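You operate a simulated robot arm through the tools that you are given. There is no shell and no other tool. Be economical: measure what you need, move in short steps, check, and stop when the job is done.

You are at the controls of a simulated two-armed robot. One attempt, no reset.

TASK
Shut the wall line down and hang up the SHUT tag.
Fine: wind the red handwheel shut first, then shut the yellow lever and both wall gauge taps. Tag beside the yellow lever. Leave other valves alone.
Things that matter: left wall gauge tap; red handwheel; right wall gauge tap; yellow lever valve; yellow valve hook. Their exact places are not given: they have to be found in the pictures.

It is judged by the outcome, as a careful person would: the job done as asked, and still so three seconds after it is handed in. It fails if anything else is knocked over, pushed out of place, dropped, spilled or broken.

THE ROBOT
Two 7-joint arms with fingered hands on one trunk, on a base that drives. Base frame: it is fixed to the floor where the robot stands at the start and does not move with it; the origin is under the middle of the robot, x ahead of it, y to its left, z up. Readings come in mm, rad, newtons and seconds.
The left shoulder is at the start at [47, 125, 1249], the right one opposite. With the tool pointing down near the work surface each hand reaches from about 420 to 780 mm from the robot's upright axis, wherever it stands, measured 20 degrees to its own side. Places, roughly: left wall gauge tap [500, 800, 1400]; red handwheel [400, 0, 1300]; right wall gauge tap [500, 400, 1400]; yellow lever valve [500, 100, 1400]; yellow valve hook [400, 100, 1300]. Payload 3.6 kg a hand.
The TCP of each hand is the grasp point between the finger pads, 30 mm short of the fingertips. In the tool frame z runs along the fingers and y along their closing line. Largest opening 104 mm; the body of the gripper starts 35 mm behind the TCP. The gripper is a hand of 4 fingers: y runs from the thumb to the fingers, the wrist lies at [-15, -104, -178] in the tool frame.
Orientation is that of the tool frame in the base frame, as a unit quaternion [x, y, z, w]. With the fingers straight down and the wrist toward the robot, the tool's x, y and z point along [0, 1, 0], [1, 0, 0] and [0, 0, -1] of the base frame.

THE INTERFACE
- The arms move only by the tool arm_command. It takes "left_steps", "right_steps" or both (then of equal length, played together; a hand with none holds still); each is a list of rows, each an object (a shift or turn left out is 0) with "linear": the shift along the tool's x, y, z in mm, a list of three; "turn": the turn, a rotation vector about the tool's x, y, z in rad, a list of three. In form: [{"linear": [tx, ty, tz], "turn": [wx, wy, wz]}, ...]. A call has 1 to 10 rows; each row is the pose to reach, as a shift and turn from the pose commanded when the call began, along the tool's axes at that moment. Rows are played at 5 a second. More than 50 mm and 0.15 rad between two rows, and nothing of the call is played. A pose out of reach is approached as far as the arm can. The call stops where the force on the tool passes 40 N (or 10 N more than at its start, if that is more) or the arm is blocked; 0.2 s more then pass. In this call time passes only in rows, and 0.2 s behind the last. The reply holds the time, the measured pose of the TCP, the force on the tool along the base axes, the opening and the grip force, in the units named above and with some noise, with the torque about the TCP (base axes, N m) and any sound that the robot's microphone picked up.
- Cameras (640 x 400 px; columns grow to the right, rows downward): "scene" is now at [136.6, 46.8, 1394.3]; the picture's right is [0.52, -0.85, 0.00], its down [-0.43, -0.27, -0.86] and it looks along [0.73, 0.45, -0.51] (base axes); focal length 214 px, centre (320, 200). "left" rides on the left gripper at [-61, -92, -130] in its tool frame; the picture's right is [-0.81, -0.28, 0.52], its down [0.53, -0.71, 0.46] and it looks along [0.24, 0.64, 0.72] (tool axes); focal length 275 px, centre (320, 200). "right" rides on the right gripper at [61, -92, -130] in its tool frame; the picture's right is [-0.81, 0.27, -0.52], its down [-0.53, -0.71, 0.46] and it looks along [-0.24, 0.64, 0.72] (tool axes); focal length 275 px, centre (320, 200).
- get_image(camera): a new picture of that camera. It takes no simulated time.
- lift_body(by): slides the trunk up (or, below 0, down) by that many mm; the arms and the scene camera ride with it, the base frame stays. It gives what a move gives, with no picture.
- base_move(legs): drives the robot by 1 to 6 legs, each [ahead, left, turn to the left] in mm, mm and rad, along the robot's own axes; the way and the turn of a leg run together, so that a leg with both is an arc; at most 1500 mm and 3.142 rad a leg. The arms and the cameras ride along, it lands a little off, and it stops where it bumps. It gives what a move gives.
- curl_fingers(index, middle, ring, thumb_bend, thumb_turn, hand): sets how far each is bent, from 0 (flat) to 1 (curled in); at 0.3 the hand is open as for a grip, at 0.7 the pads meet at the TCP. One left out holds its place. A second passes; each finger stops where it meets its share of the squeeze, and holds until it gets a number again. It is the only way to open and close the hand. It gives what a move gives, with no picture; readings hold the bend of each and the force on the fingers (four entries, about 0 where the hand has none), thumb and palm. thumb_turn goes from beside the hand (0) to across from the fingers (1), as for a grip.
- aim_head(pan, tilt): turns the head with the scene camera to pan (to the left, within 1.396 rad either way) and tilt (down, from -0.506 to 1.204), counted from straight ahead of the robot. It gives what a move gives.
- measure_at(camera, pixels): for up to 12 pixels [column, row] of the newest picture of that camera ("zoom" is the newest enlarged one), the place [x, y, z] in the base frame of the surface seen there, good to about 3 mm. It takes no simulated time.
- inspect(camera, box): a new picture of the part [left, top, right, bottom] of that camera's present view, enlarged. It takes no simulated time.
- job_done(): hands the job in; it is judged then, once.

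Work in short steps. Measure before you move; look again where a grasp or a placing could have gone wrong, and mend it. You have 80 turns and 62 pictures in all, those below and enlarged ones among them. Open the grippers and draw the arms clear of the work before you hand the job in, unless the task says otherwise; then end with one line.

The tools are called after "Emit:" as name(argument=value, ...) on one line, values as JSON. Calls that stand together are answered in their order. arm_command: Moves the arms, as the interface text tells. Its arguments: {"type":"object","properties":{"left_steps":{"type":"array","items":{"type":"object","properties":{"linear":{"type":"array","items":{"type":"number"}},"turn":{"type":"array","items":{"type":"number"}}}}},"right_steps":{"type":"array","items":{"type":"object","properties":{"linear":{"type":"array","items":{"type":"number"}},"turn":{"type":"array","items":{"type":"number"}}}}}},"required":[]} The other tools are called the same way: lift_body (by) slides the trunk up or down; curl_fingers (index, middle, ring, thumb_bend, thumb_turn, hand) moves the fingers one by one; base_move (legs) drives the base; aim_head (pan, tilt) turns the head that bears the scene camera; get_image (camera) takes a picture; measure_at (camera, pixels) gives the place of the surface under pixels of a picture; inspect (camera, box) takes an enlarged picture of a part of a camera's view; job_done () hands the job in.

At the start:

```text
time_s: 0.0
left_ee_pos: [390.6, 431.2, 1000.6]
left_tool_rot: [0.707, 0.707, -0.001, 0.0]
left_wrist_force: [0.0, 0.8, -0.8]
left_torque: [0.01, 0.01, 0.0]
left_opening: 103.4
left_finger_force: 0.1
left_shape: jaw
left_bend: [0.3, 0.3, 0.3, 0.3, 0.98]
left_finger forces: [0.1, 0.1, 0.0, 0.1, 0.1, 0.1]
right_ee_pos: [352.7, 42.7, 1000.8]
right_tool_rot: [0.708, 0.706, 0.0, -0.001]
right_wrist_force: [-0.5, 0.4, 0.0]
right_torque: [0.01, 0.03, 0.0]
right_opening: 103.7
right_finger_force: 0.0
right_shape: jaw
right_bend: [0.3, 0.3, 0.3, 0.3, 0.98]
right_finger forces: [0.1, 0.1, 0.0, 0.0, 0.1, 0.0]
trunk travel left (down, up): [-475.0, 61.0]
robot x, y, heading: [-0.7, -1.4, -0.001]
head pan, tilt: [0.548, 0.534]
```

scene: 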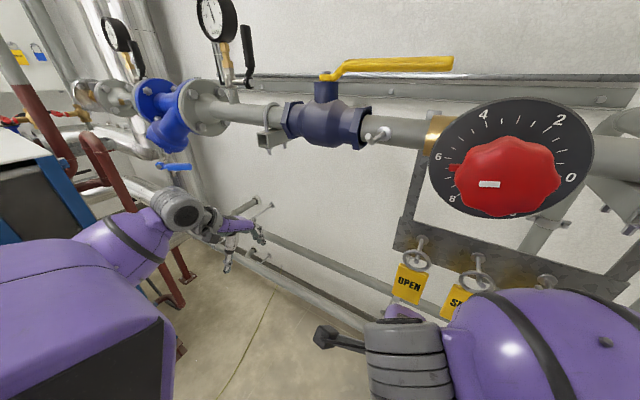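
right: 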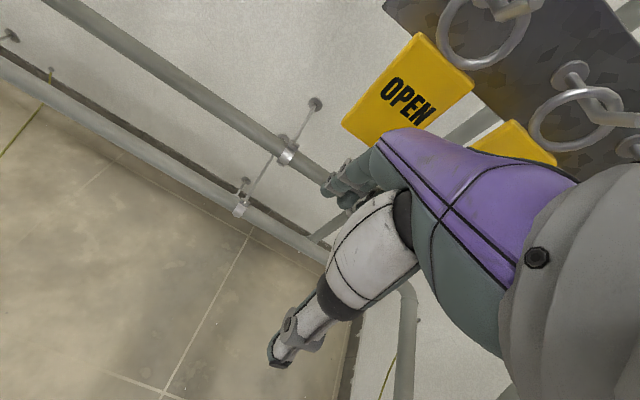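
left: 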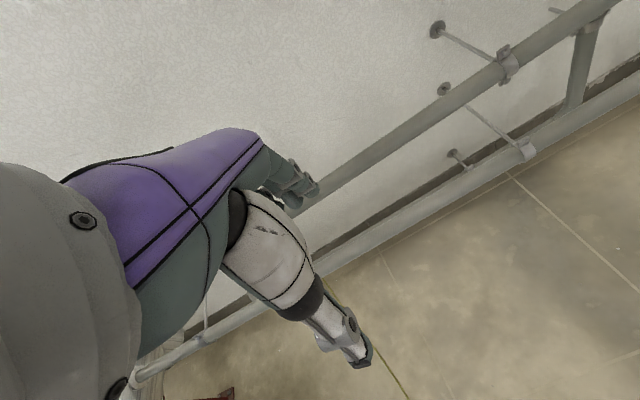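

The scene picture shows the red handwheel near (510,175), the yellow lever at (390,65), gauges at (215,20) and (118,35), and tags at (408,285) and (455,300). I'll measure these and zoom in on the details.

Emit:
measure_at(camera="scene", pixels=[[510, 175], [488, 184], [455, 168], [570, 178], [330, 75], [445, 63], [322, 120], [248, 55], [226, 60], [132, 65], [408, 285], [416, 260]])

Emit:
inspect(camera="scene", box=[400, 80, 640, 330])

Emit:
aim_head(pan=0.6, tilt=0.05)

Emit:
get_image(camera="scene")

```text
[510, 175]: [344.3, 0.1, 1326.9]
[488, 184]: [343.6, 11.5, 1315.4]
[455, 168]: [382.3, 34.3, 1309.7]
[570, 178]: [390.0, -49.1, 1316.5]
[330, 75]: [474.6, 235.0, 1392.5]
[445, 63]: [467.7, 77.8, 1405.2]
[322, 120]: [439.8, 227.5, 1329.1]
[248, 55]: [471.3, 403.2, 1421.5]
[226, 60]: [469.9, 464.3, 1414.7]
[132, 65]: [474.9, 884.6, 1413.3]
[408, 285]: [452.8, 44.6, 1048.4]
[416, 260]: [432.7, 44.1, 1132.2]
```

```text
1.60 times, centred on (520, 205) of scene
```

zoom: 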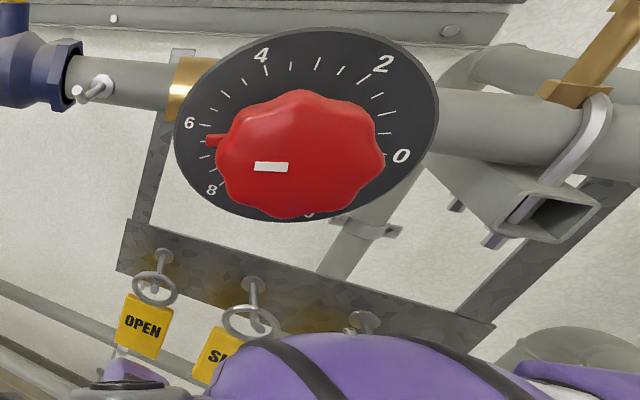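

```text
time_s: 0.9
left_ee_pos: [390.7, 432.3, 1000.4]
left_tool_rot: [0.707, 0.707, 0.0, 0.0]
left_wrist_force: [0.4, -1.1, 0.4]
left_torque: [-0.02, 0.0, 0.0]
left_opening: 103.6
left_finger_force: 0.0
left_shape: jaw
left_bend: [0.3, 0.3, 0.3, 0.3, 0.98]
left_finger forces: [0.1, 0.0, 0.0, 0.1, 0.0, 0.0]
right_ee_pos: [353.2, 43.0, 1000.0]
right_tool_rot: [0.707, 0.707, 0.0, 0.0]
right_wrist_force: [0.6, 0.4, -0.7]
right_torque: [0.01, 0.01, -0.01]
right_opening: 103.8
right_finger_force: 0.1
right_shape: jaw
right_bend: [0.3, 0.3, 0.3, 0.3, 0.98]
right_finger forces: [0.1, 0.0, 0.0, 0.0, 0.0, 0.1]
trunk travel left (down, up): [-475.0, 61.0]
robot x, y, heading: [0.0, 0.6, 0.002]
head pan, tilt: [0.6, 0.051]
```

```text
57 pictures are left
```

scene: 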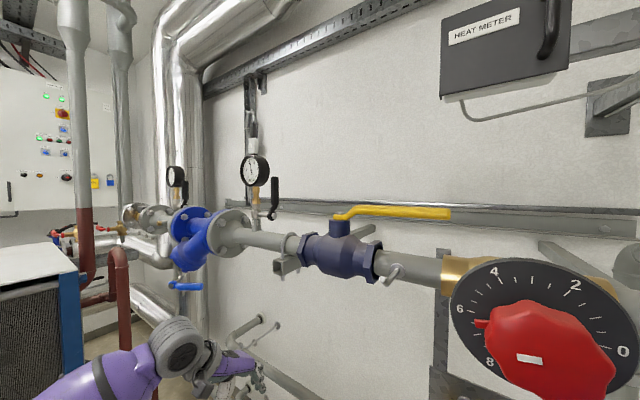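

The wide view shows everything, so I'll zoom in on the dial, the lever with its peg, the taps, and the tags.

Emit:
inspect(camera="scene", box=[280, 190, 460, 300])

Emit:
measure_at(camera="zoom", pixels=[[420, 295], [390, 268], [365, 275], [220, 60], [220, 110], [215, 85], [590, 85], [590, 60], [400, 70], [225, 150], [500, 75], [400, 87]])

Emit:
inspect(camera="scene", box=[150, 140, 300, 235])

Emit:
measure_at(camera="zoom", pixels=[[528, 165], [530, 190], [522, 230], [522, 300], [512, 325], [455, 280], [440, 320], [152, 185], [150, 230], [148, 275], [115, 210], [115, 270]])

Emit:
inspect(camera="scene", box=[430, 240, 640, 400])

Emit:
measure_at(camera="zoom", pixels=[[305, 360], [150, 245], [165, 245], [590, 340], [440, 135], [90, 205], [170, 240], [200, 95], [300, 200], [400, 240], [240, 300], [540, 360]])

```text
3.56 times, centred on (370, 245) of scene
```

zoom: 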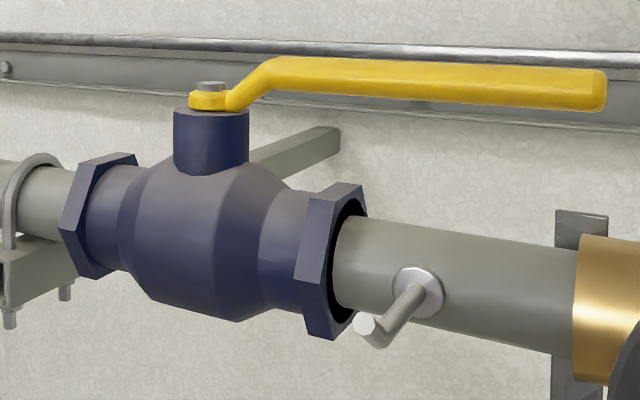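

```text
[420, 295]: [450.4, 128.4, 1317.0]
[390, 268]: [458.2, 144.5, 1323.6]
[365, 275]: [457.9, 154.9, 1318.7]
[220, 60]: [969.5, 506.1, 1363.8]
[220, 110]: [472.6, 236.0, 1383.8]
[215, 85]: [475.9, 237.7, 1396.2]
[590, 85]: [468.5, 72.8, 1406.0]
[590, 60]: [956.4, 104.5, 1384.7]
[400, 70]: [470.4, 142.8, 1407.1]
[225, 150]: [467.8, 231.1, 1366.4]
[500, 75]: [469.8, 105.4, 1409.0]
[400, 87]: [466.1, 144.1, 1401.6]
```

```text
4.21 times, centred on (225, 188) of scene
```

zoom: 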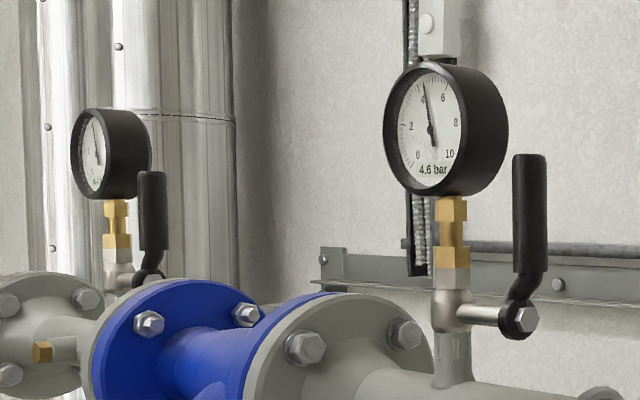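

```text
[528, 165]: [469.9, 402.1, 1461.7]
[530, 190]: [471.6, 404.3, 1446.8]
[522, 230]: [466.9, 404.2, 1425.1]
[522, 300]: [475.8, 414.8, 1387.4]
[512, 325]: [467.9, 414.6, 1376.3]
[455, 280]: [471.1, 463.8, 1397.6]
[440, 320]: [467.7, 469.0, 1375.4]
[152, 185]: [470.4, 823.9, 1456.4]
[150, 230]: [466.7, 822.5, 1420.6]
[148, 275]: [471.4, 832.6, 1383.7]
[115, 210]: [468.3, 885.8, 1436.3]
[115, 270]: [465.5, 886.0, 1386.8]
```

```text
2.50 times, centred on (535, 320) of scene
```

zoom: 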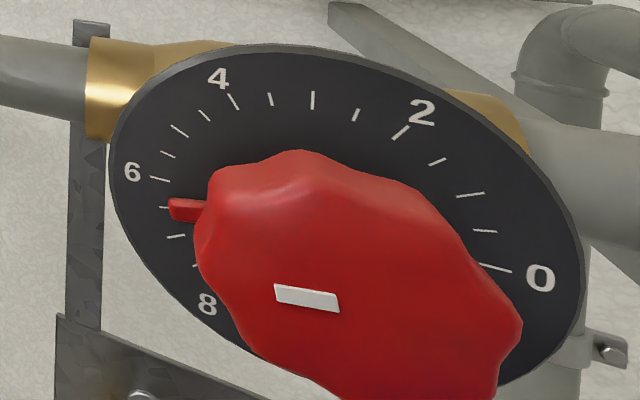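

```text
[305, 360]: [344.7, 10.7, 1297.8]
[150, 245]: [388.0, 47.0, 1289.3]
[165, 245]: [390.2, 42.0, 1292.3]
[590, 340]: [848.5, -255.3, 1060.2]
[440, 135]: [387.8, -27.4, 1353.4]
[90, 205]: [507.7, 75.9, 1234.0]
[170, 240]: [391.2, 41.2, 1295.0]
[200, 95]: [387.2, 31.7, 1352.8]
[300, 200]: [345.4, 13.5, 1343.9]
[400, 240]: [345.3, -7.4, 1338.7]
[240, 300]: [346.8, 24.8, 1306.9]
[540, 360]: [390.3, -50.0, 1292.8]
```

The knob face sits at x≈345, the dial plate at x≈388, and the pointer reads about 6.6, so the knob must be wound clockwise to 0. I'm too close to point the hands forward, so I'll back up 250 mm and look again.

Emit:
base_move(legs=[[-250, 0, 0]])

Emit:
aim_head(pan=0.0, tilt=0.35)

Emit:
get_image(camera="scene")

```text
time_s: 2.7
left_ee_pos: [142.1, 433.5, 1000.9]
left_tool_rot: [0.706, 0.708, 0.0, -0.001]
left_wrist_force: [-0.4, 0.0, 0.2]
left_torque: [-0.01, 0.0, 0.0]
left_opening: 103.4
left_finger_force: 0.0
left_shape: jaw
left_bend: [0.3, 0.3, 0.3, 0.3, 0.98]
left_finger forces: [0.1, 0.1, 0.1, 0.0, 0.1, 0.0]
right_ee_pos: [106.2, 44.0, 1001.1]
right_tool_rot: [0.706, 0.708, 0.0, 0.0]
right_wrist_force: [-0.6, 0.1, -0.4]
right_torque: [0.03, -0.02, 0.02]
right_opening: 103.7
right_finger_force: 0.1
right_shape: jaw
right_bend: [0.3, 0.3, 0.3, 0.3, 0.98]
right_finger forces: [0.0, 0.0, 0.0, 0.0, 0.0, 0.0]
trunk travel left (down, up): [-475.0, 61.0]
robot x, y, heading: [-244.4, 0.8, 0.0]
head pan, tilt: [0.6, 0.051]
```

```text
time_s: 3.7
left_ee_pos: [142.0, 432.0, 999.5]
left_tool_rot: [0.706, 0.708, 0.0, -0.001]
left_wrist_force: [0.2, -0.7, 0.1]
left_torque: [0.0, 0.0, -0.01]
left_opening: 103.9
left_finger_force: 0.0
left_shape: jaw
left_bend: [0.3, 0.3, 0.3, 0.3, 0.98]
left_finger forces: [0.1, 0.0, 0.1, 0.0, 0.1, 0.0]
right_ee_pos: [106.4, 44.9, 999.9]
right_tool_rot: [0.706, 0.709, 0.0, 0.001]
right_wrist_force: [0.6, 0.5, -0.4]
right_torque: [0.04, -0.02, 0.02]
right_opening: 103.7
right_finger_force: 0.0
right_shape: jaw
right_bend: [0.3, 0.3, 0.3, 0.3, 0.98]
right_finger forces: [0.1, 0.0, 0.0, 0.0, 0.0, 0.0]
trunk travel left (down, up): [-475.0, 61.0]
robot x, y, heading: [-247.3, -1.3, 0.004]
head pan, tilt: [0.0, 0.351]
```

```text
53 pictures are left
```

scene: 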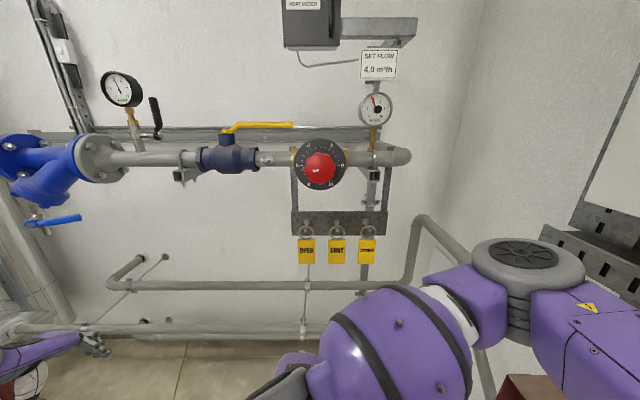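

From back here I can see the knob at (320,168) and three tags at (306,250), (337,250) and (367,250). I'll zoom in on both for geometry.

Emit:
inspect(camera="scene", box=[285, 130, 365, 195])

Emit:
measure_at(camera="zoom", pixels=[[290, 235], [290, 315], [170, 315], [400, 315], [95, 260], [455, 265], [290, 85], [255, 330], [290, 410]])

Emit:
inspect(camera="scene", box=[285, 200, 395, 270])

Emit:
measure_at(camera="zoom", pixels=[[290, 225], [290, 285], [290, 340], [250, 285], [340, 285], [295, 155], [295, 195], [125, 155], [115, 285], [295, 130], [470, 285], [300, 100]])

```text
6.15 times, centred on (325, 162) of scene
```

zoom: 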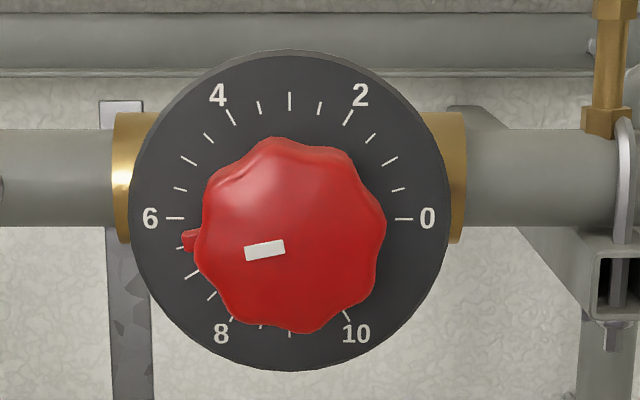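

```text
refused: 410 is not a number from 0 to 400
```

```text
5.71 times, centred on (340, 235) of scene
```

zoom: 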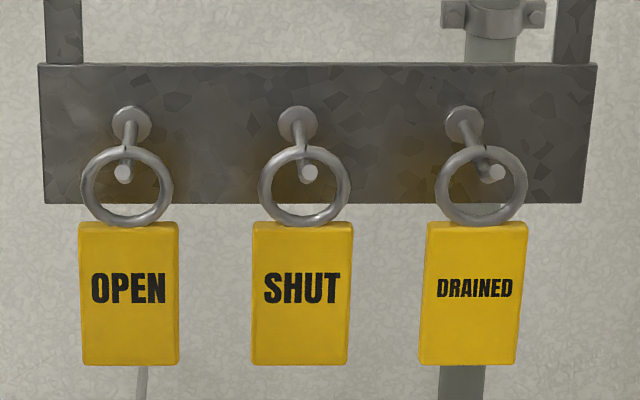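

```text
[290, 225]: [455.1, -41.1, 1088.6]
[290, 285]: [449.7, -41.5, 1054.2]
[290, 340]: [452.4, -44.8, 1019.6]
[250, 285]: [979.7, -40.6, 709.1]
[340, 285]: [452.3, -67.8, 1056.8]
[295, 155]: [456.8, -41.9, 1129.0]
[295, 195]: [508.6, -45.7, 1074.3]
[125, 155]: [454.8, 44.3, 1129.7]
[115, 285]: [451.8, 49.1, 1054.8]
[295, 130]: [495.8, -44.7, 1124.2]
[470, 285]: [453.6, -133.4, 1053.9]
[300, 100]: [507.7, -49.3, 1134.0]
```

The dial is 30° per unit and the pointer is at about 194°, so it needs roughly 194° clockwise to reach 0. I'll re-measure the knob's extents, looking head-on.

Emit:
inspect(camera="scene", box=[285, 130, 365, 195])

Emit:
measure_at(camera="zoom", pixels=[[290, 235], [290, 150], [290, 320], [208, 240], [375, 240], [135, 215], [445, 215], [290, 55], [290, 365], [265, 250], [190, 240], [290, 140]])

```text
6.15 times, centred on (325, 162) of scene
```

zoom: 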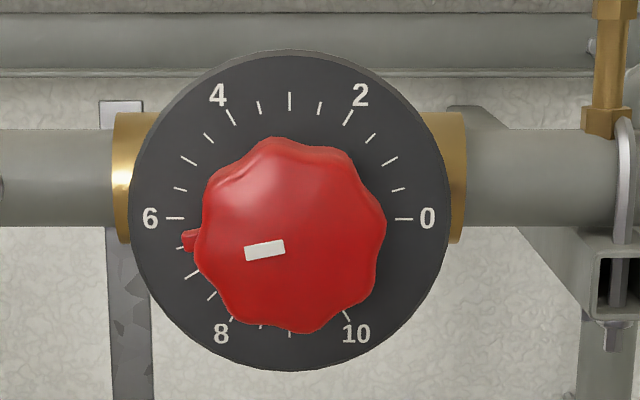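

```text
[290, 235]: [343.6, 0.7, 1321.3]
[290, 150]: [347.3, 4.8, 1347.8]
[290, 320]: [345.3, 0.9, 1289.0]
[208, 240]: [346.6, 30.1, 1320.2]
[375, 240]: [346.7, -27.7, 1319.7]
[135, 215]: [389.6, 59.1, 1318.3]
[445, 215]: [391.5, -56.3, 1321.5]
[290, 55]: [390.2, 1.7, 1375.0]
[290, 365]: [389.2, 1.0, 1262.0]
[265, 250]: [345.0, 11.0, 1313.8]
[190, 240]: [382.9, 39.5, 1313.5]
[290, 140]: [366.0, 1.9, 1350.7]
```

The knob centre is about (344 face, 1, 1319) with a diameter of about 64 mm. I'll back up another 100 mm for arm room, then raise the right hand and pitch it forward in front of the knob.

Emit:
base_move(legs=[[-100, 0, 0]])

Emit:
arm_command(right_steps=[{"linear": [-4, 24, -32], "turn": [-0.149, 0, 0]}, {"linear": [-9, 49, -64], "turn": [-0.298, 0, 0]}, {"linear": [-13, 73, -96], "turn": [-0.447, 0, 0]}, {"linear": [-17, 98, -128], "turn": [-0.596, 0, 0]}, {"linear": [-21, 122, -160], "turn": [-0.745, 0, 0]}, {"linear": [-26, 146, -191], "turn": [-0.894, 0, 0]}, {"linear": [-30, 171, -223], "turn": [-1.043, 0, 0]}, {"linear": [-34, 195, -255], "turn": [-1.192, 0, 0]}, {"linear": [-39, 220, -287], "turn": [-1.341, 0, 0]}, {"linear": [-43, 234, -319], "turn": [-1.49, 0, 0]}])

```text
time_s: 4.9
left_ee_pos: [42.7, 431.8, 1000.5]
left_tool_rot: [0.706, 0.708, 0.0, -0.001]
left_wrist_force: [-0.4, -0.8, 0.4]
left_torque: [0.05, -0.01, 0.04]
left_opening: 103.5
left_finger_force: 0.1
left_shape: jaw
left_bend: [0.3, 0.3, 0.3, 0.3, 0.98]
left_finger forces: [0.1, 0.0, 0.0, 0.0, 0.0, 0.0]
right_ee_pos: [6.9, 43.3, 1000.3]
right_tool_rot: [0.705, 0.709, 0.0, 0.0]
right_wrist_force: [-1.4, -0.9, -0.4]
right_torque: [-0.01, -0.02, 0.0]
right_opening: 103.7
right_finger_force: 0.0
right_shape: jaw
right_bend: [0.3, 0.3, 0.3, 0.3, 0.98]
right_finger forces: [0.0, 0.1, 0.1, 0.0, 0.0, 0.0]
trunk travel left (down, up): [-475.0, 61.0]
robot x, y, heading: [-346.4, 0.8, 0.001]
head pan, tilt: [0.0, 0.351]
```

```text
time_s: 7.1
left_ee_pos: [43.7, 432.5, 999.7]
left_tool_rot: [0.706, 0.708, 0.0, 0.0]
left_wrist_force: [0.5, -0.2, 1.2]
left_torque: [-0.01, -0.02, 0.0]
left_opening: 103.5
left_finger_force: 0.1
left_shape: jaw
left_bend: [0.3, 0.3, 0.3, 0.3, 0.98]
left_finger forces: [0.1, 0.0, 0.1, 0.1, 0.0, 0.0]
right_ee_pos: [244.5, 0.6, 1320.8]
right_tool_rot: [0.518, 0.52, 0.48, 0.48]
right_wrist_force: [0.7, 1.1, -0.1]
right_torque: [0.0, 0.0, 0.0]
right_opening: 103.9
right_finger_force: 0.1
right_shape: jaw
right_bend: [0.3, 0.3, 0.3, 0.3, 0.98]
right_finger forces: [0.0, 0.0, 0.0, 0.1, 0.0, 0.0]
trunk travel left (down, up): [-475.0, 61.0]
robot x, y, heading: [-345.0, -0.3, 0.003]
head pan, tilt: [0.0, 0.351]
```

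The hand points forward at (244,1,1321). I'll trim the pitch, then roll back −1.35 rad to test the range and start the clockwise stroke from there.

Emit:
arm_command(right_steps=[{"linear": [0, 0, 0], "turn": [-0.08, 0, 0]}])

Emit:
arm_command(right_steps=[{"turn": [0, 0, -0.149]}, {"turn": [0, 0, -0.298]}, {"turn": [0, 0, -0.447]}, {"turn": [0, 0, -0.596]}, {"turn": [0, 0, -0.745]}, {"turn": [0, 0, -0.894]}, {"turn": [0, 0, -1.043]}, {"turn": [0, 0, -1.192]}, {"turn": [0, 0, -1.341]}, {"turn": [0, 0, -1.49]}])

Emit:
get_image(camera="right")

```text
time_s: 7.5
left_ee_pos: [42.9, 431.9, 999.7]
left_tool_rot: [0.705, 0.709, 0.0, 0.0]
left_wrist_force: [0.8, 0.0, -0.5]
left_torque: [0.02, 0.04, 0.03]
left_opening: 103.6
left_finger_force: 0.1
left_shape: jaw
left_bend: [0.3, 0.3, 0.3, 0.3, 0.98]
left_finger forces: [0.0, 0.0, 0.0, 0.1, 0.0, 0.0]
right_ee_pos: [244.6, 0.6, 1319.0]
right_tool_rot: [0.499, 0.5, 0.501, 0.499]
right_wrist_force: [0.5, 0.1, -0.5]
right_torque: [-0.04, 0.04, -0.02]
right_opening: 103.6
right_finger_force: 0.1
right_shape: jaw
right_bend: [0.3, 0.3, 0.3, 0.3, 0.98]
right_finger forces: [0.0, 0.0, 0.1, 0.1, 0.1, 0.1]
trunk travel left (down, up): [-475.0, 61.0]
robot x, y, heading: [-346.2, -3.1, 0.0]
head pan, tilt: [0.0, 0.351]
```

```text
time_s: 9.7
left_ee_pos: [42.7, 431.6, 1000.3]
left_tool_rot: [0.706, 0.709, -0.001, 0.0]
left_wrist_force: [0.2, 0.9, 0.3]
left_torque: [0.02, -0.03, 0.0]
left_opening: 103.7
left_finger_force: 0.1
left_shape: jaw
left_bend: [0.3, 0.3, 0.3, 0.3, 0.98]
left_finger forces: [0.0, 0.0, 0.1, 0.1, 0.0, 0.0]
right_ee_pos: [241.2, 0.7, 1320.1]
right_tool_rot: [0.027, 0.706, 0.029, 0.707]
right_wrist_force: [-0.4, -0.6, -0.3]
right_torque: [0.05, 0.0, 0.01]
right_opening: 103.8
right_finger_force: 0.0
right_shape: jaw
right_bend: [0.3, 0.3, 0.3, 0.3, 0.98]
right_finger forces: [0.0, 0.0, 0.0, 0.0, 0.0, 0.1]
trunk travel left (down, up): [-475.0, 61.0]
robot x, y, heading: [-347.1, 1.3, 0.001]
head pan, tilt: [0.0, 0.351]
```

```text
49 pictures are left
```

right: 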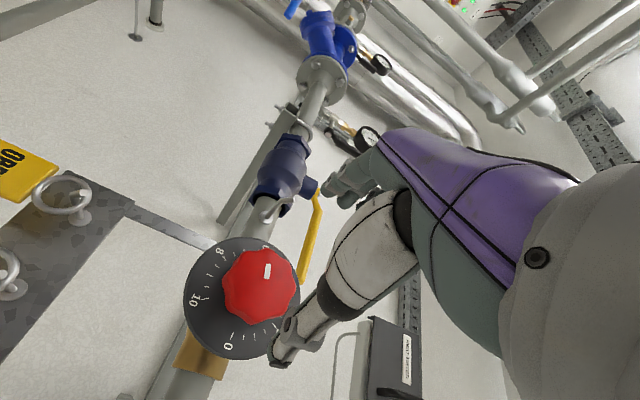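

The roll is reachable and the TCP is on the knob axis. I'll advance to x≈346 and close the fingers.

Emit:
arm_command(right_steps=[{"linear": [0, 0, 35]}, {"linear": [0, 0, 70]}, {"linear": [0, 0, 90]}, {"linear": [0, 0, 103]}])

Emit:
curl_fingers(hand="right", index=0.65, middle=0.65, ring=0.65, thumb_bend=0.65)

Emit:
get_image(camera="right")

```text
time_s: 10.7
left_ee_pos: [44.6, 431.0, 1000.3]
left_tool_rot: [0.706, 0.708, 0.0, 0.0]
left_wrist_force: [-0.1, -0.3, 0.0]
left_torque: [0.03, 0.0, 0.04]
left_opening: 103.8
left_finger_force: 0.1
left_shape: jaw
left_bend: [0.3, 0.3, 0.3, 0.3, 0.98]
left_finger forces: [0.1, 0.1, 0.0, 0.0, 0.0, 0.0]
right_ee_pos: [342.0, 1.4, 1318.3]
right_tool_rot: [0.027, 0.707, 0.029, 0.706]
right_wrist_force: [0.2, 0.0, 0.9]
right_torque: [-0.01, 0.01, 0.01]
right_opening: 103.7
right_finger_force: 0.1
right_shape: jaw
right_bend: [0.3, 0.3, 0.3, 0.3, 0.98]
right_finger forces: [0.1, 0.0, 0.1, 0.1, 0.0, 0.0]
trunk travel left (down, up): [-475.0, 61.0]
robot x, y, heading: [-345.6, -0.5, 0.003]
head pan, tilt: [0.0, 0.351]
```

```text
time_s: 11.7
left_ee_pos: [43.2, 432.1, 998.9]
left_tool_rot: [0.706, 0.708, -0.001, 0.001]
left_wrist_force: [1.1, -0.5, 0.4]
left_torque: [0.0, 0.01, 0.0]
left_opening: 103.5
left_finger_force: 0.0
left_shape: jaw
left_bend: [0.3, 0.3, 0.3, 0.3, 0.98]
left_finger forces: [0.1, 0.1, 0.0, 0.1, 0.0, 0.1]
right_ee_pos: [342.7, 3.6, 1318.8]
right_tool_rot: [0.026, 0.706, 0.03, 0.707]
right_wrist_force: [3.3, 7.7, 5.0]
right_torque: [0.01, -0.2, 0.62]
right_opening: 59.0
right_finger_force: 23.0
right_shape: fingers
right_bend: [0.48, 0.53, 0.6, 0.51, 0.96]
right_finger forces: [13.6, 10.3, 3.6, 0.0, 19.8, 0.0]
trunk travel left (down, up): [-475.0, 61.0]
robot x, y, heading: [-344.1, -1.0, 0.001]
head pan, tilt: [0.0, 0.351]
```

```text
48 pictures are left
```

right: 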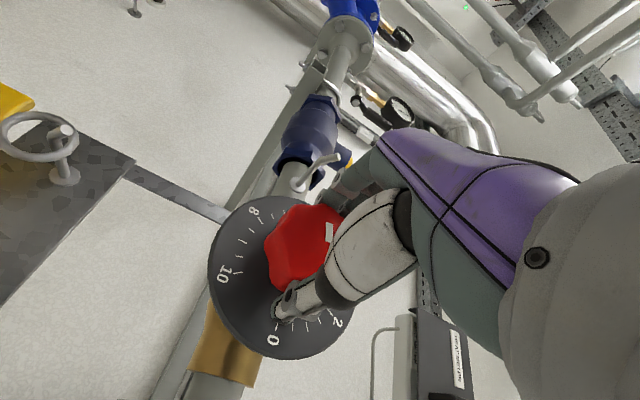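

The grip holds at about 23 N. Now I'll roll +1.49 rad clockwise.

Emit:
arm_command(right_steps=[{"turn": [0, 0, 0.149]}, {"turn": [0, 0, 0.298]}, {"turn": [0, 0, 0.447]}, {"turn": [0, 0, 0.596]}, {"turn": [0, 0, 0.745]}, {"turn": [0, 0, 0.894]}, {"turn": [0, 0, 1.043]}, {"turn": [0, 0, 1.192]}, {"turn": [0, 0, 1.341]}, {"turn": [0, 0, 1.49]}])

Emit:
get_image(camera="scene")

```text
time_s: 13.9
left_ee_pos: [43.4, 431.4, 1000.3]
left_tool_rot: [0.706, 0.708, 0.0, 0.0]
left_wrist_force: [-0.2, -0.5, 0.1]
left_torque: [-0.01, 0.01, -0.01]
left_opening: 103.6
left_finger_force: 0.0
left_shape: jaw
left_bend: [0.3, 0.3, 0.3, 0.3, 0.98]
left_finger forces: [0.0, 0.0, 0.0, 0.1, 0.0, 0.0]
right_ee_pos: [344.0, 1.8, 1319.9]
right_tool_rot: [0.459, 0.532, 0.471, 0.533]
right_wrist_force: [1.8, -4.0, 0.1]
right_torque: [-0.04, -0.18, -0.11]
right_opening: 58.0
right_finger_force: 22.8
right_shape: fingers
right_bend: [0.49, 0.54, 0.62, 0.51, 0.96]
right_finger forces: [10.7, 8.9, 4.0, 0.1, 22.3, 0.0]
right hand out of reach, approached as far as the arm can: row 10
trunk travel left (down, up): [-475.0, 61.0]
robot x, y, heading: [-345.6, -1.0, 0.001]
head pan, tilt: [0.0, 0.351]
```

```text
47 pictures are left
```

scene: 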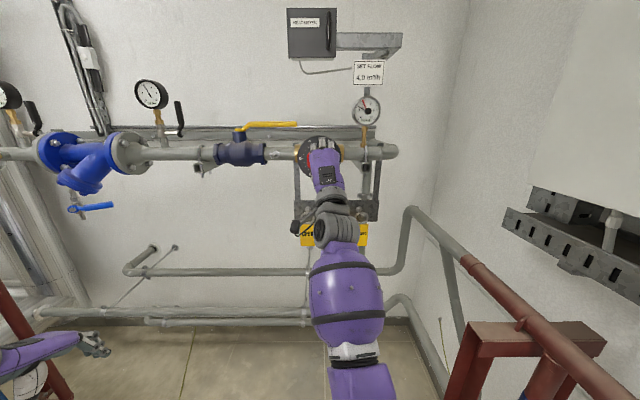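

It turned about 1.36 rad before the roll limit. I'll release, back off, and roll the hand back to −1.6 for another stroke.

Emit:
curl_fingers(hand="right", index=0.3, middle=0.3, ring=0.3, thumb_bend=0.3)

Emit:
arm_command(right_steps=[{"linear": [0, 0, -30]}, {"linear": [0, 0, -60]}])

Emit:
arm_command(right_steps=[{"turn": [0, 0, -0.149]}, {"turn": [0, 0, -0.298]}, {"turn": [0, 0, -0.447]}, {"turn": [0, 0, -0.596]}, {"turn": [0, 0, -0.745]}, {"turn": [0, 0, -0.894]}, {"turn": [0, 0, -1.043]}, {"turn": [0, 0, -1.192]}, {"turn": [0, 0, -1.341]}, {"turn": [0, 0, -1.49]}])

Emit:
get_image(camera="right")

```text
time_s: 14.9
left_ee_pos: [42.7, 431.7, 1001.1]
left_tool_rot: [0.705, 0.709, 0.0, 0.0]
left_wrist_force: [0.4, -0.9, -0.5]
left_torque: [0.01, 0.01, 0.02]
left_opening: 103.7
left_finger_force: 0.0
left_shape: jaw
left_bend: [0.3, 0.3, 0.3, 0.3, 0.98]
left_finger forces: [0.1, 0.0, 0.1, 0.0, 0.0, 0.0]
right_ee_pos: [343.0, 3.3, 1321.7]
right_tool_rot: [0.458, 0.532, 0.471, 0.534]
right_wrist_force: [-0.7, 0.5, -0.4]
right_torque: [0.01, -0.01, 0.02]
right_opening: 102.6
right_finger_force: 0.0
right_shape: fingers
right_bend: [0.3, 0.3, 0.3, 0.3, 0.97]
right_finger forces: [0.1, 0.1, 0.0, 0.0, 0.0, 0.0]
trunk travel left (down, up): [-475.0, 61.0]
robot x, y, heading: [-347.1, -2.4, -0.001]
head pan, tilt: [0.0, 0.351]
```

```text
time_s: 15.5
left_ee_pos: [43.4, 432.4, 1000.7]
left_tool_rot: [0.706, 0.708, 0.0, 0.0]
left_wrist_force: [0.5, 1.1, -0.3]
left_torque: [0.02, 0.02, 0.0]
left_opening: 103.8
left_finger_force: 0.0
left_shape: jaw
left_bend: [0.3, 0.3, 0.3, 0.3, 0.98]
left_finger forces: [0.0, 0.0, 0.1, 0.1, 0.0, 0.0]
right_ee_pos: [280.3, 3.2, 1321.4]
right_tool_rot: [0.457, 0.532, 0.472, 0.534]
right_wrist_force: [-0.1, 0.4, 0.0]
right_torque: [0.06, -0.02, -0.04]
right_opening: 102.9
right_finger_force: 0.1
right_shape: fingers
right_bend: [0.3, 0.3, 0.3, 0.3, 0.97]
right_finger forces: [0.0, 0.0, 0.1, 0.0, 0.0, 0.0]
trunk travel left (down, up): [-475.0, 61.0]
robot x, y, heading: [-346.5, -0.8, 0.003]
head pan, tilt: [0.0, 0.351]
```

```text
time_s: 17.7
left_ee_pos: [44.0, 433.1, 999.4]
left_tool_rot: [0.706, 0.708, 0.0, 0.0]
left_wrist_force: [0.1, 0.3, 1.0]
left_torque: [-0.01, 0.01, -0.03]
left_opening: 103.8
left_finger_force: 0.1
left_shape: jaw
left_bend: [0.3, 0.3, 0.3, 0.3, 0.98]
left_finger forces: [0.0, 0.0, 0.0, 0.0, 0.0, 0.0]
right_ee_pos: [283.7, 4.1, 1319.7]
right_tool_rot: [-0.026, 0.702, -0.017, 0.712]
right_wrist_force: [-0.1, 0.3, 0.2]
right_torque: [0.0, 0.0, 0.04]
right_opening: 102.8
right_finger_force: 0.1
right_shape: fingers
right_bend: [0.3, 0.3, 0.3, 0.3, 0.97]
right_finger forces: [0.0, 0.1, 0.0, 0.0, 0.0, 0.0]
trunk travel left (down, up): [-475.0, 61.0]
robot x, y, heading: [-342.6, 2.6, 0.002]
head pan, tilt: [0.0, 0.351]
```

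```text
46 pictures are left
```

right: 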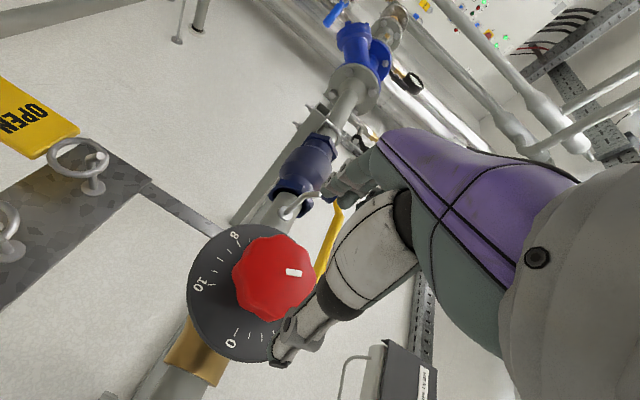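

The white mark has moved and the stroke worked. I'll roll back another 0.55 rad to see how far I can extend the range, then grip again.

Emit:
arm_command(right_steps=[{"turn": [0, 0, -0.14], "linear": [0, -2, 0]}, {"turn": [0, 0, -0.28], "linear": [0, -2, 0]}, {"turn": [0, 0, -0.42], "linear": [0, -2, 0]}, {"turn": [0, 0, -0.56], "linear": [0, -2, 0]}])

Emit:
arm_command(right_steps=[{"linear": [0, 0, 30]}, {"linear": [0, 0, 50]}, {"linear": [0, 0, 62]}])

Emit:
curl_fingers(hand="right", index=0.65, middle=0.65, ring=0.65, thumb_bend=0.65)

Emit:
get_image(camera="right")

```text
time_s: 18.7
left_ee_pos: [43.2, 432.0, 1000.4]
left_tool_rot: [0.705, 0.709, 0.0, 0.0]
left_wrist_force: [-0.3, 0.5, 0.4]
left_torque: [0.01, 0.0, 0.01]
left_opening: 103.6
left_finger_force: 0.0
left_shape: jaw
left_bend: [0.3, 0.3, 0.3, 0.3, 0.98]
left_finger forces: [0.1, 0.0, 0.1, 0.1, 0.0, 0.1]
right_ee_pos: [283.7, 1.1, 1320.6]
right_tool_rot: [-0.219, 0.667, -0.213, 0.679]
right_wrist_force: [0.3, -0.3, 0.2]
right_torque: [0.0, -0.01, 0.02]
right_opening: 102.6
right_finger_force: 0.1
right_shape: fingers
right_bend: [0.3, 0.3, 0.3, 0.3, 0.97]
right_finger forces: [0.0, 0.0, 0.0, 0.1, 0.0, 0.0]
trunk travel left (down, up): [-475.0, 61.0]
robot x, y, heading: [-348.2, -4.3, 0.002]
head pan, tilt: [0.0, 0.351]
```

```text
time_s: 19.5
left_ee_pos: [44.0, 432.0, 999.4]
left_tool_rot: [0.706, 0.708, 0.0, 0.001]
left_wrist_force: [0.3, 0.6, -0.9]
left_torque: [0.02, -0.01, 0.02]
left_opening: 103.6
left_finger_force: 0.1
left_shape: jaw
left_bend: [0.3, 0.3, 0.3, 0.3, 0.98]
left_finger forces: [0.0, 0.0, 0.1, 0.1, 0.0, 0.0]
right_ee_pos: [344.7, 2.2, 1322.4]
right_tool_rot: [-0.218, 0.667, -0.211, 0.68]
right_wrist_force: [0.0, 0.1, 0.2]
right_torque: [0.01, 0.01, -0.01]
right_opening: 102.9
right_finger_force: 0.2
right_shape: fingers
right_bend: [0.3, 0.3, 0.3, 0.3, 0.97]
right_finger forces: [0.0, 0.0, 0.1, 0.0, 0.1, 0.1]
trunk travel left (down, up): [-475.0, 61.0]
robot x, y, heading: [-348.2, -4.2, 0.01]
head pan, tilt: [0.0, 0.351]
```

```text
time_s: 20.5
left_ee_pos: [42.6, 433.6, 999.3]
left_tool_rot: [0.706, 0.708, -0.001, 0.0]
left_wrist_force: [-0.7, 0.9, -0.6]
left_torque: [0.0, 0.01, -0.02]
left_opening: 103.6
left_finger_force: 0.2
left_shape: jaw
left_bend: [0.3, 0.3, 0.3, 0.3, 0.98]
left_finger forces: [0.0, 0.0, 0.0, 0.1, 0.1, 0.1]
right_ee_pos: [343.4, 4.2, 1321.6]
right_tool_rot: [-0.218, 0.668, -0.21, 0.68]
right_wrist_force: [-0.1, 8.5, -5.2]
right_torque: [0.02, 0.23, 0.52]
right_opening: 59.8
right_finger_force: 22.3
right_shape: fingers
right_bend: [0.46, 0.53, 0.63, 0.51, 0.96]
right_finger forces: [14.7, 9.8, 1.7, 0.0, 17.8, 0.0]
trunk travel left (down, up): [-475.0, 61.0]
robot x, y, heading: [-343.8, -1.7, 0.005]
head pan, tilt: [0.0, 0.351]
```

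```text
45 pictures are left
```

right: 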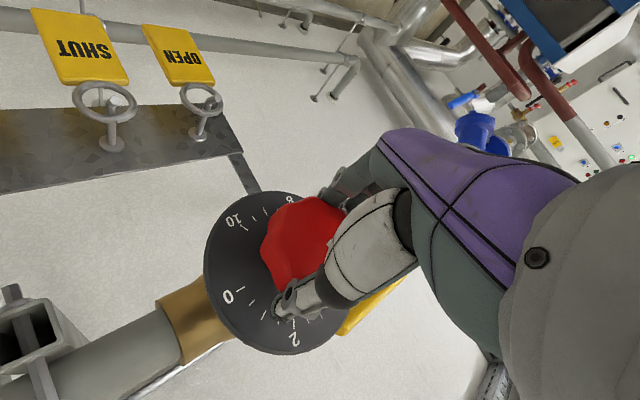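

Gripped again at a roll of about −2.2. I'll turn clockwise in two calls, about 2.0 rad in all.

Emit:
arm_command(right_steps=[{"turn": [0, 0, 0.149]}, {"turn": [0, 0, 0.298]}, {"turn": [0, 0, 0.447]}, {"turn": [0, 0, 0.596]}, {"turn": [0, 0, 0.745]}, {"turn": [0, 0, 0.894]}, {"turn": [0, 0, 1.043]}, {"turn": [0, 0, 1.192]}, {"turn": [0, 0, 1.341]}, {"turn": [0, 0, 1.49]}])

Emit:
arm_command(right_steps=[{"turn": [0, 0, 0.12]}, {"turn": [0, 0, 0.24]}, {"turn": [0, 0, 0.36]}, {"turn": [0, 0, 0.48]}])

Emit:
get_image(camera="right")

```text
time_s: 22.7
left_ee_pos: [42.9, 431.0, 1000.6]
left_tool_rot: [0.706, 0.708, 0.001, 0.0]
left_wrist_force: [-0.3, -0.9, -0.6]
left_torque: [0.02, 0.0, -0.03]
left_opening: 103.7
left_finger_force: 0.1
left_shape: jaw
left_bend: [0.3, 0.3, 0.3, 0.3, 0.98]
left_finger forces: [0.1, 0.1, 0.1, 0.0, 0.0, 0.0]
right_ee_pos: [344.2, -1.0, 1323.0]
right_tool_rot: [0.294, 0.637, 0.305, 0.644]
right_wrist_force: [-5.0, -3.4, -1.3]
right_torque: [-0.13, -0.13, 0.01]
right_opening: 59.4
right_finger_force: 21.1
right_shape: fingers
right_bend: [0.48, 0.55, 0.64, 0.51, 0.97]
right_finger forces: [10.2, 7.9, 1.9, 0.0, 22.0, 0.0]
trunk travel left (down, up): [-475.0, 61.0]
robot x, y, heading: [-348.6, -1.0, 0.0]
head pan, tilt: [0.0, 0.351]
```

```text
time_s: 23.7
left_ee_pos: [43.6, 431.2, 1000.7]
left_tool_rot: [0.706, 0.708, 0.0, 0.0]
left_wrist_force: [0.4, -0.3, -0.3]
left_torque: [-0.02, -0.03, -0.02]
left_opening: 103.7
left_finger_force: 0.1
left_shape: jaw
left_bend: [0.3, 0.3, 0.3, 0.3, 0.98]
left_finger forces: [0.1, 0.0, 0.0, 0.1, 0.0, 0.0]
right_ee_pos: [344.7, -1.4, 1322.4]
right_tool_rot: [0.437, 0.55, 0.449, 0.552]
right_wrist_force: [-8.2, -6.8, -6.1]
right_torque: [-0.18, -0.14, -0.1]
right_opening: 59.5
right_finger_force: 21.3
right_shape: fingers
right_bend: [0.49, 0.55, 0.64, 0.51, 0.97]
right_finger forces: [9.0, 7.8, 2.4, 0.0, 24.0, 0.0]
trunk travel left (down, up): [-475.0, 61.0]
robot x, y, heading: [-345.2, -1.6, -0.001]
head pan, tilt: [0.0, 0.351]
```

```text
44 pictures are left
```

right: 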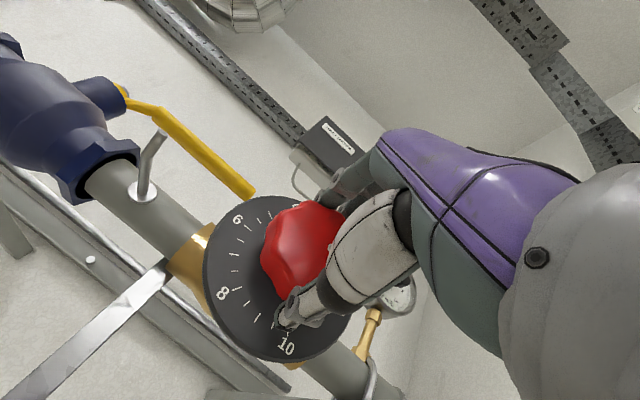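

The second stroke is done. I'll release, retract, and inspect the dial.

Emit:
curl_fingers(hand="right", index=0.3, middle=0.3, ring=0.3, thumb_bend=0.3)

Emit:
arm_command(right_steps=[{"linear": [0, 0, -40]}, {"linear": [0, 0, -80]}, {"linear": [0, -30, -100], "turn": [0, 0, -0.14]}, {"linear": [0, -60, -120], "turn": [0, 0, -0.28]}, {"linear": [0, -90, -120], "turn": [0, 0, -0.42]}])

Emit:
get_image(camera="right")

Emit:
inspect(camera="scene", box=[230, 80, 400, 190])

```text
time_s: 24.7
left_ee_pos: [43.4, 432.0, 1001.0]
left_tool_rot: [0.706, 0.709, 0.001, 0.001]
left_wrist_force: [0.1, -0.8, 1.4]
left_torque: [0.02, -0.04, -0.03]
left_opening: 103.9
left_finger_force: 0.0
left_shape: jaw
left_bend: [0.3, 0.3, 0.3, 0.3, 0.98]
left_finger forces: [0.0, 0.0, 0.0, 0.0, 0.0, 0.1]
right_ee_pos: [346.7, 1.2, 1321.4]
right_tool_rot: [0.436, 0.55, 0.45, 0.552]
right_wrist_force: [-0.4, -0.2, -0.1]
right_torque: [-0.01, 0.03, -0.02]
right_opening: 102.8
right_finger_force: 0.1
right_shape: fingers
right_bend: [0.3, 0.3, 0.3, 0.3, 0.98]
right_finger forces: [0.0, 0.0, 0.1, 0.1, 0.1, 0.1]
trunk travel left (down, up): [-475.0, 61.0]
robot x, y, heading: [-343.4, -2.4, -0.003]
head pan, tilt: [0.0, 0.351]
```

```text
time_s: 25.9
left_ee_pos: [43.8, 430.4, 1000.4]
left_tool_rot: [0.706, 0.708, 0.0, 0.0]
left_wrist_force: [-0.2, 0.1, -0.1]
left_torque: [0.03, -0.01, 0.01]
left_opening: 103.7
left_finger_force: 0.1
left_shape: jaw
left_bend: [0.3, 0.3, 0.3, 0.3, 0.98]
left_finger forces: [0.0, 0.0, 0.1, 0.0, 0.1, 0.0]
right_ee_pos: [229.0, -22.6, 1230.4]
right_tool_rot: [0.31, 0.63, 0.324, 0.634]
right_wrist_force: [0.0, 0.6, -0.7]
right_torque: [0.0, 0.02, -0.01]
right_opening: 102.9
right_finger_force: 0.1
right_shape: fingers
right_bend: [0.3, 0.3, 0.3, 0.3, 0.98]
right_finger forces: [0.0, 0.0, 0.1, 0.0, 0.1, 0.0]
trunk travel left (down, up): [-475.0, 61.0]
robot x, y, heading: [-351.0, -4.2, 0.007]
head pan, tilt: [0.0, 0.351]
```

```text
43 pictures are left
```

right: 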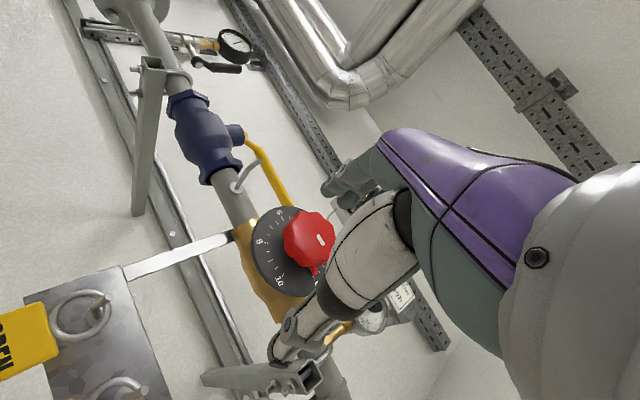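

```text
3.64 times, centred on (315, 135) of scene
```

zoom: 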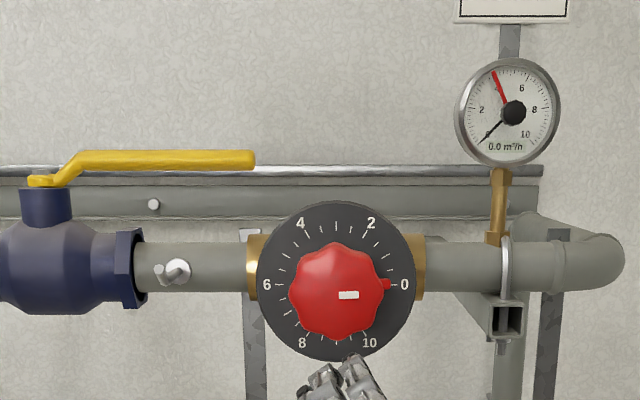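

The dial pointer is at 0 and the flow gauge reads 0.0, so the handwheel is shut. Next is the lever: I'll park the right hand back, pitch the left hand forward near (193,262,1300), and measure the lever and the wall behind it.

Emit:
measure_at(camera="zoom", pixels=[[245, 160], [200, 160], [150, 160], [100, 157], [40, 181], [240, 135], [200, 180], [245, 152], [245, 168], [160, 275], [180, 268], [154, 204]])

Emit:
arm_command(right_steps=[{"linear": [0, 0, -40]}, {"linear": [0, 0, -80]}])

Emit:
arm_command(left_steps=[{"linear": [-17, 15, -30], "turn": [-0.149, 0, 0]}, {"linear": [-34, 30, -60], "turn": [-0.298, 0, 0]}, {"linear": [-51, 45, -90], "turn": [-0.447, 0, 0]}, {"linear": [-68, 60, -120], "turn": [-0.596, 0, 0]}, {"linear": [-85, 75, -150], "turn": [-0.745, 0, 0]}, {"linear": [-102, 90, -180], "turn": [-0.894, 0, 0]}, {"linear": [-119, 105, -210], "turn": [-1.043, 0, 0]}, {"linear": [-136, 120, -240], "turn": [-1.192, 0, 0]}, {"linear": [-153, 135, -270], "turn": [-1.341, 0, 0]}, {"linear": [-170, 150, -300], "turn": [-1.49, 0, 0]}])

Emit:
arm_command(left_steps=[{"turn": [-0.08, 0, 0]}])

```text
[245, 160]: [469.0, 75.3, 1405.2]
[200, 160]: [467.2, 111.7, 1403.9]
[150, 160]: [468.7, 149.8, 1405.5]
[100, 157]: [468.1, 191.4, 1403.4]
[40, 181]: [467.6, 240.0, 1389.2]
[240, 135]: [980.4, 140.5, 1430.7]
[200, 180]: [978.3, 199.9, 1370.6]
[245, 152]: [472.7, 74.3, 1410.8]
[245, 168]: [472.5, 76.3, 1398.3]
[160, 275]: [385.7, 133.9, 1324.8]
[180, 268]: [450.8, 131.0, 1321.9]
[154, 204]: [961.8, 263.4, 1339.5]
```

```text
time_s: 26.5
left_ee_pos: [43.8, 432.4, 1000.7]
left_tool_rot: [0.706, 0.708, 0.0, 0.0]
left_wrist_force: [-0.4, -0.3, -0.8]
left_torque: [-0.02, 0.0, 0.01]
left_opening: 103.7
left_finger_force: 0.1
left_shape: jaw
left_bend: [0.3, 0.3, 0.3, 0.3, 0.98]
left_finger forces: [0.1, 0.1, 0.0, 0.0, 0.0, 0.0]
right_ee_pos: [147.6, -20.6, 1233.1]
right_tool_rot: [0.311, 0.63, 0.325, 0.634]
right_wrist_force: [-0.6, 0.2, -0.1]
right_torque: [-0.01, 0.0, 0.0]
right_opening: 102.7
right_finger_force: 0.1
right_shape: fingers
right_bend: [0.3, 0.3, 0.3, 0.3, 0.98]
right_finger forces: [0.0, 0.0, 0.1, 0.0, 0.0, 0.0]
trunk travel left (down, up): [-475.0, 61.0]
robot x, y, heading: [-345.4, -1.4, 0.008]
head pan, tilt: [0.0, 0.351]
```

```text
time_s: 28.7
left_ee_pos: [193.1, 262.9, 1299.6]
left_tool_rot: [0.519, 0.52, 0.481, 0.479]
left_wrist_force: [0.1, 0.1, 0.0]
left_torque: [0.02, 0.06, 0.02]
left_opening: 103.6
left_finger_force: 0.0
left_shape: jaw
left_bend: [0.3, 0.3, 0.3, 0.3, 0.98]
left_finger forces: [0.0, 0.0, 0.1, 0.0, 0.0, 0.0]
right_ee_pos: [147.1, -20.6, 1234.2]
right_tool_rot: [0.312, 0.629, 0.326, 0.633]
right_wrist_force: [0.0, -0.7, -0.2]
right_torque: [0.0, 0.0, 0.01]
right_opening: 103.0
right_finger_force: 0.1
right_shape: fingers
right_bend: [0.3, 0.3, 0.3, 0.3, 0.98]
right_finger forces: [0.0, 0.0, 0.0, 0.0, 0.2, 0.0]
trunk travel left (down, up): [-475.0, 61.0]
robot x, y, heading: [-346.1, 0.9, 0.003]
head pan, tilt: [0.0, 0.351]
```

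```text
time_s: 29.1
left_ee_pos: [193.9, 263.9, 1299.3]
left_tool_rot: [0.499, 0.5, 0.501, 0.499]
left_wrist_force: [0.8, -0.1, -0.3]
left_torque: [-0.03, -0.03, 0.02]
left_opening: 103.6
left_finger_force: 0.0
left_shape: jaw
left_bend: [0.3, 0.3, 0.3, 0.3, 0.98]
left_finger forces: [0.1, 0.0, 0.0, 0.1, 0.0, 0.1]
right_ee_pos: [147.8, -20.9, 1233.5]
right_tool_rot: [0.312, 0.629, 0.326, 0.633]
right_wrist_force: [0.3, -0.4, -0.4]
right_torque: [0.0, 0.01, 0.01]
right_opening: 102.9
right_finger_force: 0.1
right_shape: fingers
right_bend: [0.3, 0.3, 0.3, 0.3, 0.98]
right_finger forces: [0.0, 0.0, 0.1, 0.0, 0.1, 0.0]
trunk travel left (down, up): [-475.0, 61.0]
robot x, y, heading: [-346.7, -1.3, 0.003]
head pan, tilt: [0.0, 0.351]
```

The wall is far back (x≈970), the lever sits at z≈1405 and x≈469, and the peg tip is at (386,134,1325). I'll move the left hand in front of the lever tip and check with its camera.

Emit:
arm_command(left_steps=[{"linear": [-30, 20, 20]}, {"linear": [-60, 45, 40]}, {"linear": [-90, 70, 65]}, {"linear": [-120, 95, 95]}, {"linear": [-150, 106, 130]}, {"linear": [-176, 106, 165]}, {"linear": [-176, 106, 175]}])

Emit:
get_image(camera="left")

Emit:
get_image(camera="scene")

```text
time_s: 30.7
left_ee_pos: [370.0, 86.8, 1406.7]
left_tool_rot: [0.5, 0.5, 0.5, 0.5]
left_wrist_force: [-0.3, -0.2, -0.4]
left_torque: [0.03, 0.0, 0.03]
left_opening: 104.0
left_finger_force: 0.1
left_shape: jaw
left_bend: [0.3, 0.3, 0.3, 0.3, 0.98]
left_finger forces: [0.1, 0.1, 0.0, 0.1, 0.1, 0.0]
right_ee_pos: [147.2, -19.7, 1233.2]
right_tool_rot: [0.311, 0.629, 0.324, 0.634]
right_wrist_force: [-0.9, 0.5, 1.2]
right_torque: [0.0, -0.02, -0.01]
right_opening: 102.8
right_finger_force: 0.0
right_shape: fingers
right_bend: [0.3, 0.3, 0.3, 0.3, 0.98]
right_finger forces: [0.0, 0.0, 0.0, 0.0, 0.0, 0.1]
trunk travel left (down, up): [-475.0, 61.0]
robot x, y, heading: [-345.4, 0.4, -0.001]
head pan, tilt: [0.0, 0.351]
```

```text
41 pictures are left
```

left: 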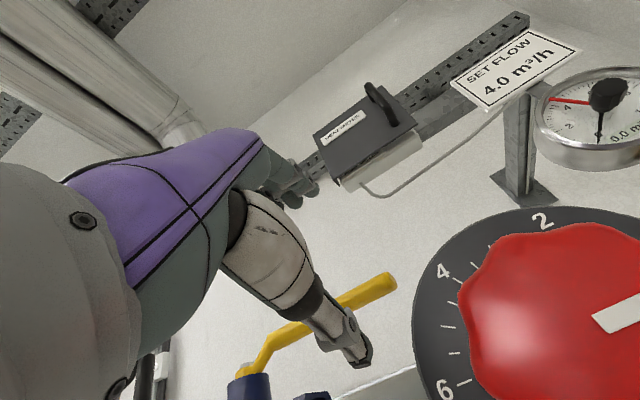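

```text
40 pictures are left
```

scene: 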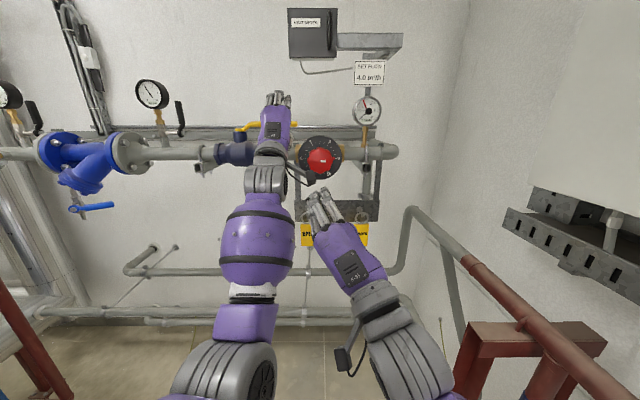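

The left hand is aligned, with the lever tip between thumb and fingers. I'll advance 95 mm, shifting slightly left to keep clear of the dial.

Emit:
arm_command(left_steps=[{"linear": [6, 0, 25]}, {"linear": [6, 0, 50]}, {"linear": [6, 0, 75]}, {"linear": [6, 0, 96]}])

Emit:
get_image(camera="left")

```text
time_s: 31.8
left_ee_pos: [466.7, 92.3, 1406.4]
left_tool_rot: [0.496, 0.499, 0.503, 0.502]
left_wrist_force: [0.3, -0.7, 0.3]
left_torque: [-0.02, -0.07, 0.01]
left_opening: 104.1
left_finger_force: 0.1
left_shape: jaw
left_bend: [0.3, 0.3, 0.3, 0.3, 0.97]
left_finger forces: [0.1, 0.0, 0.0, 0.0, 0.0, 0.0]
right_ee_pos: [149.5, -21.2, 1231.8]
right_tool_rot: [0.312, 0.63, 0.325, 0.633]
right_wrist_force: [-0.1, -0.3, -0.3]
right_torque: [0.01, -0.05, 0.01]
right_opening: 102.7
right_finger_force: 0.1
right_shape: fingers
right_bend: [0.3, 0.3, 0.3, 0.3, 0.98]
right_finger forces: [0.0, 0.1, 0.0, 0.0, 0.0, 0.0]
trunk travel left (down, up): [-475.0, 61.0]
robot x, y, heading: [-343.2, -2.5, 0.001]
head pan, tilt: [0.0, 0.351]
stopped in row 4 (left hand): the force on the tool passed its limit at 42 N (the readings are from after the stop); the commanded pose is now the measured one
```

```text
39 pictures are left
```

left: 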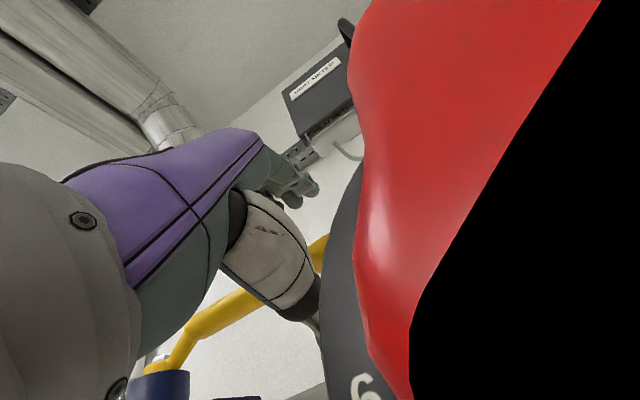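

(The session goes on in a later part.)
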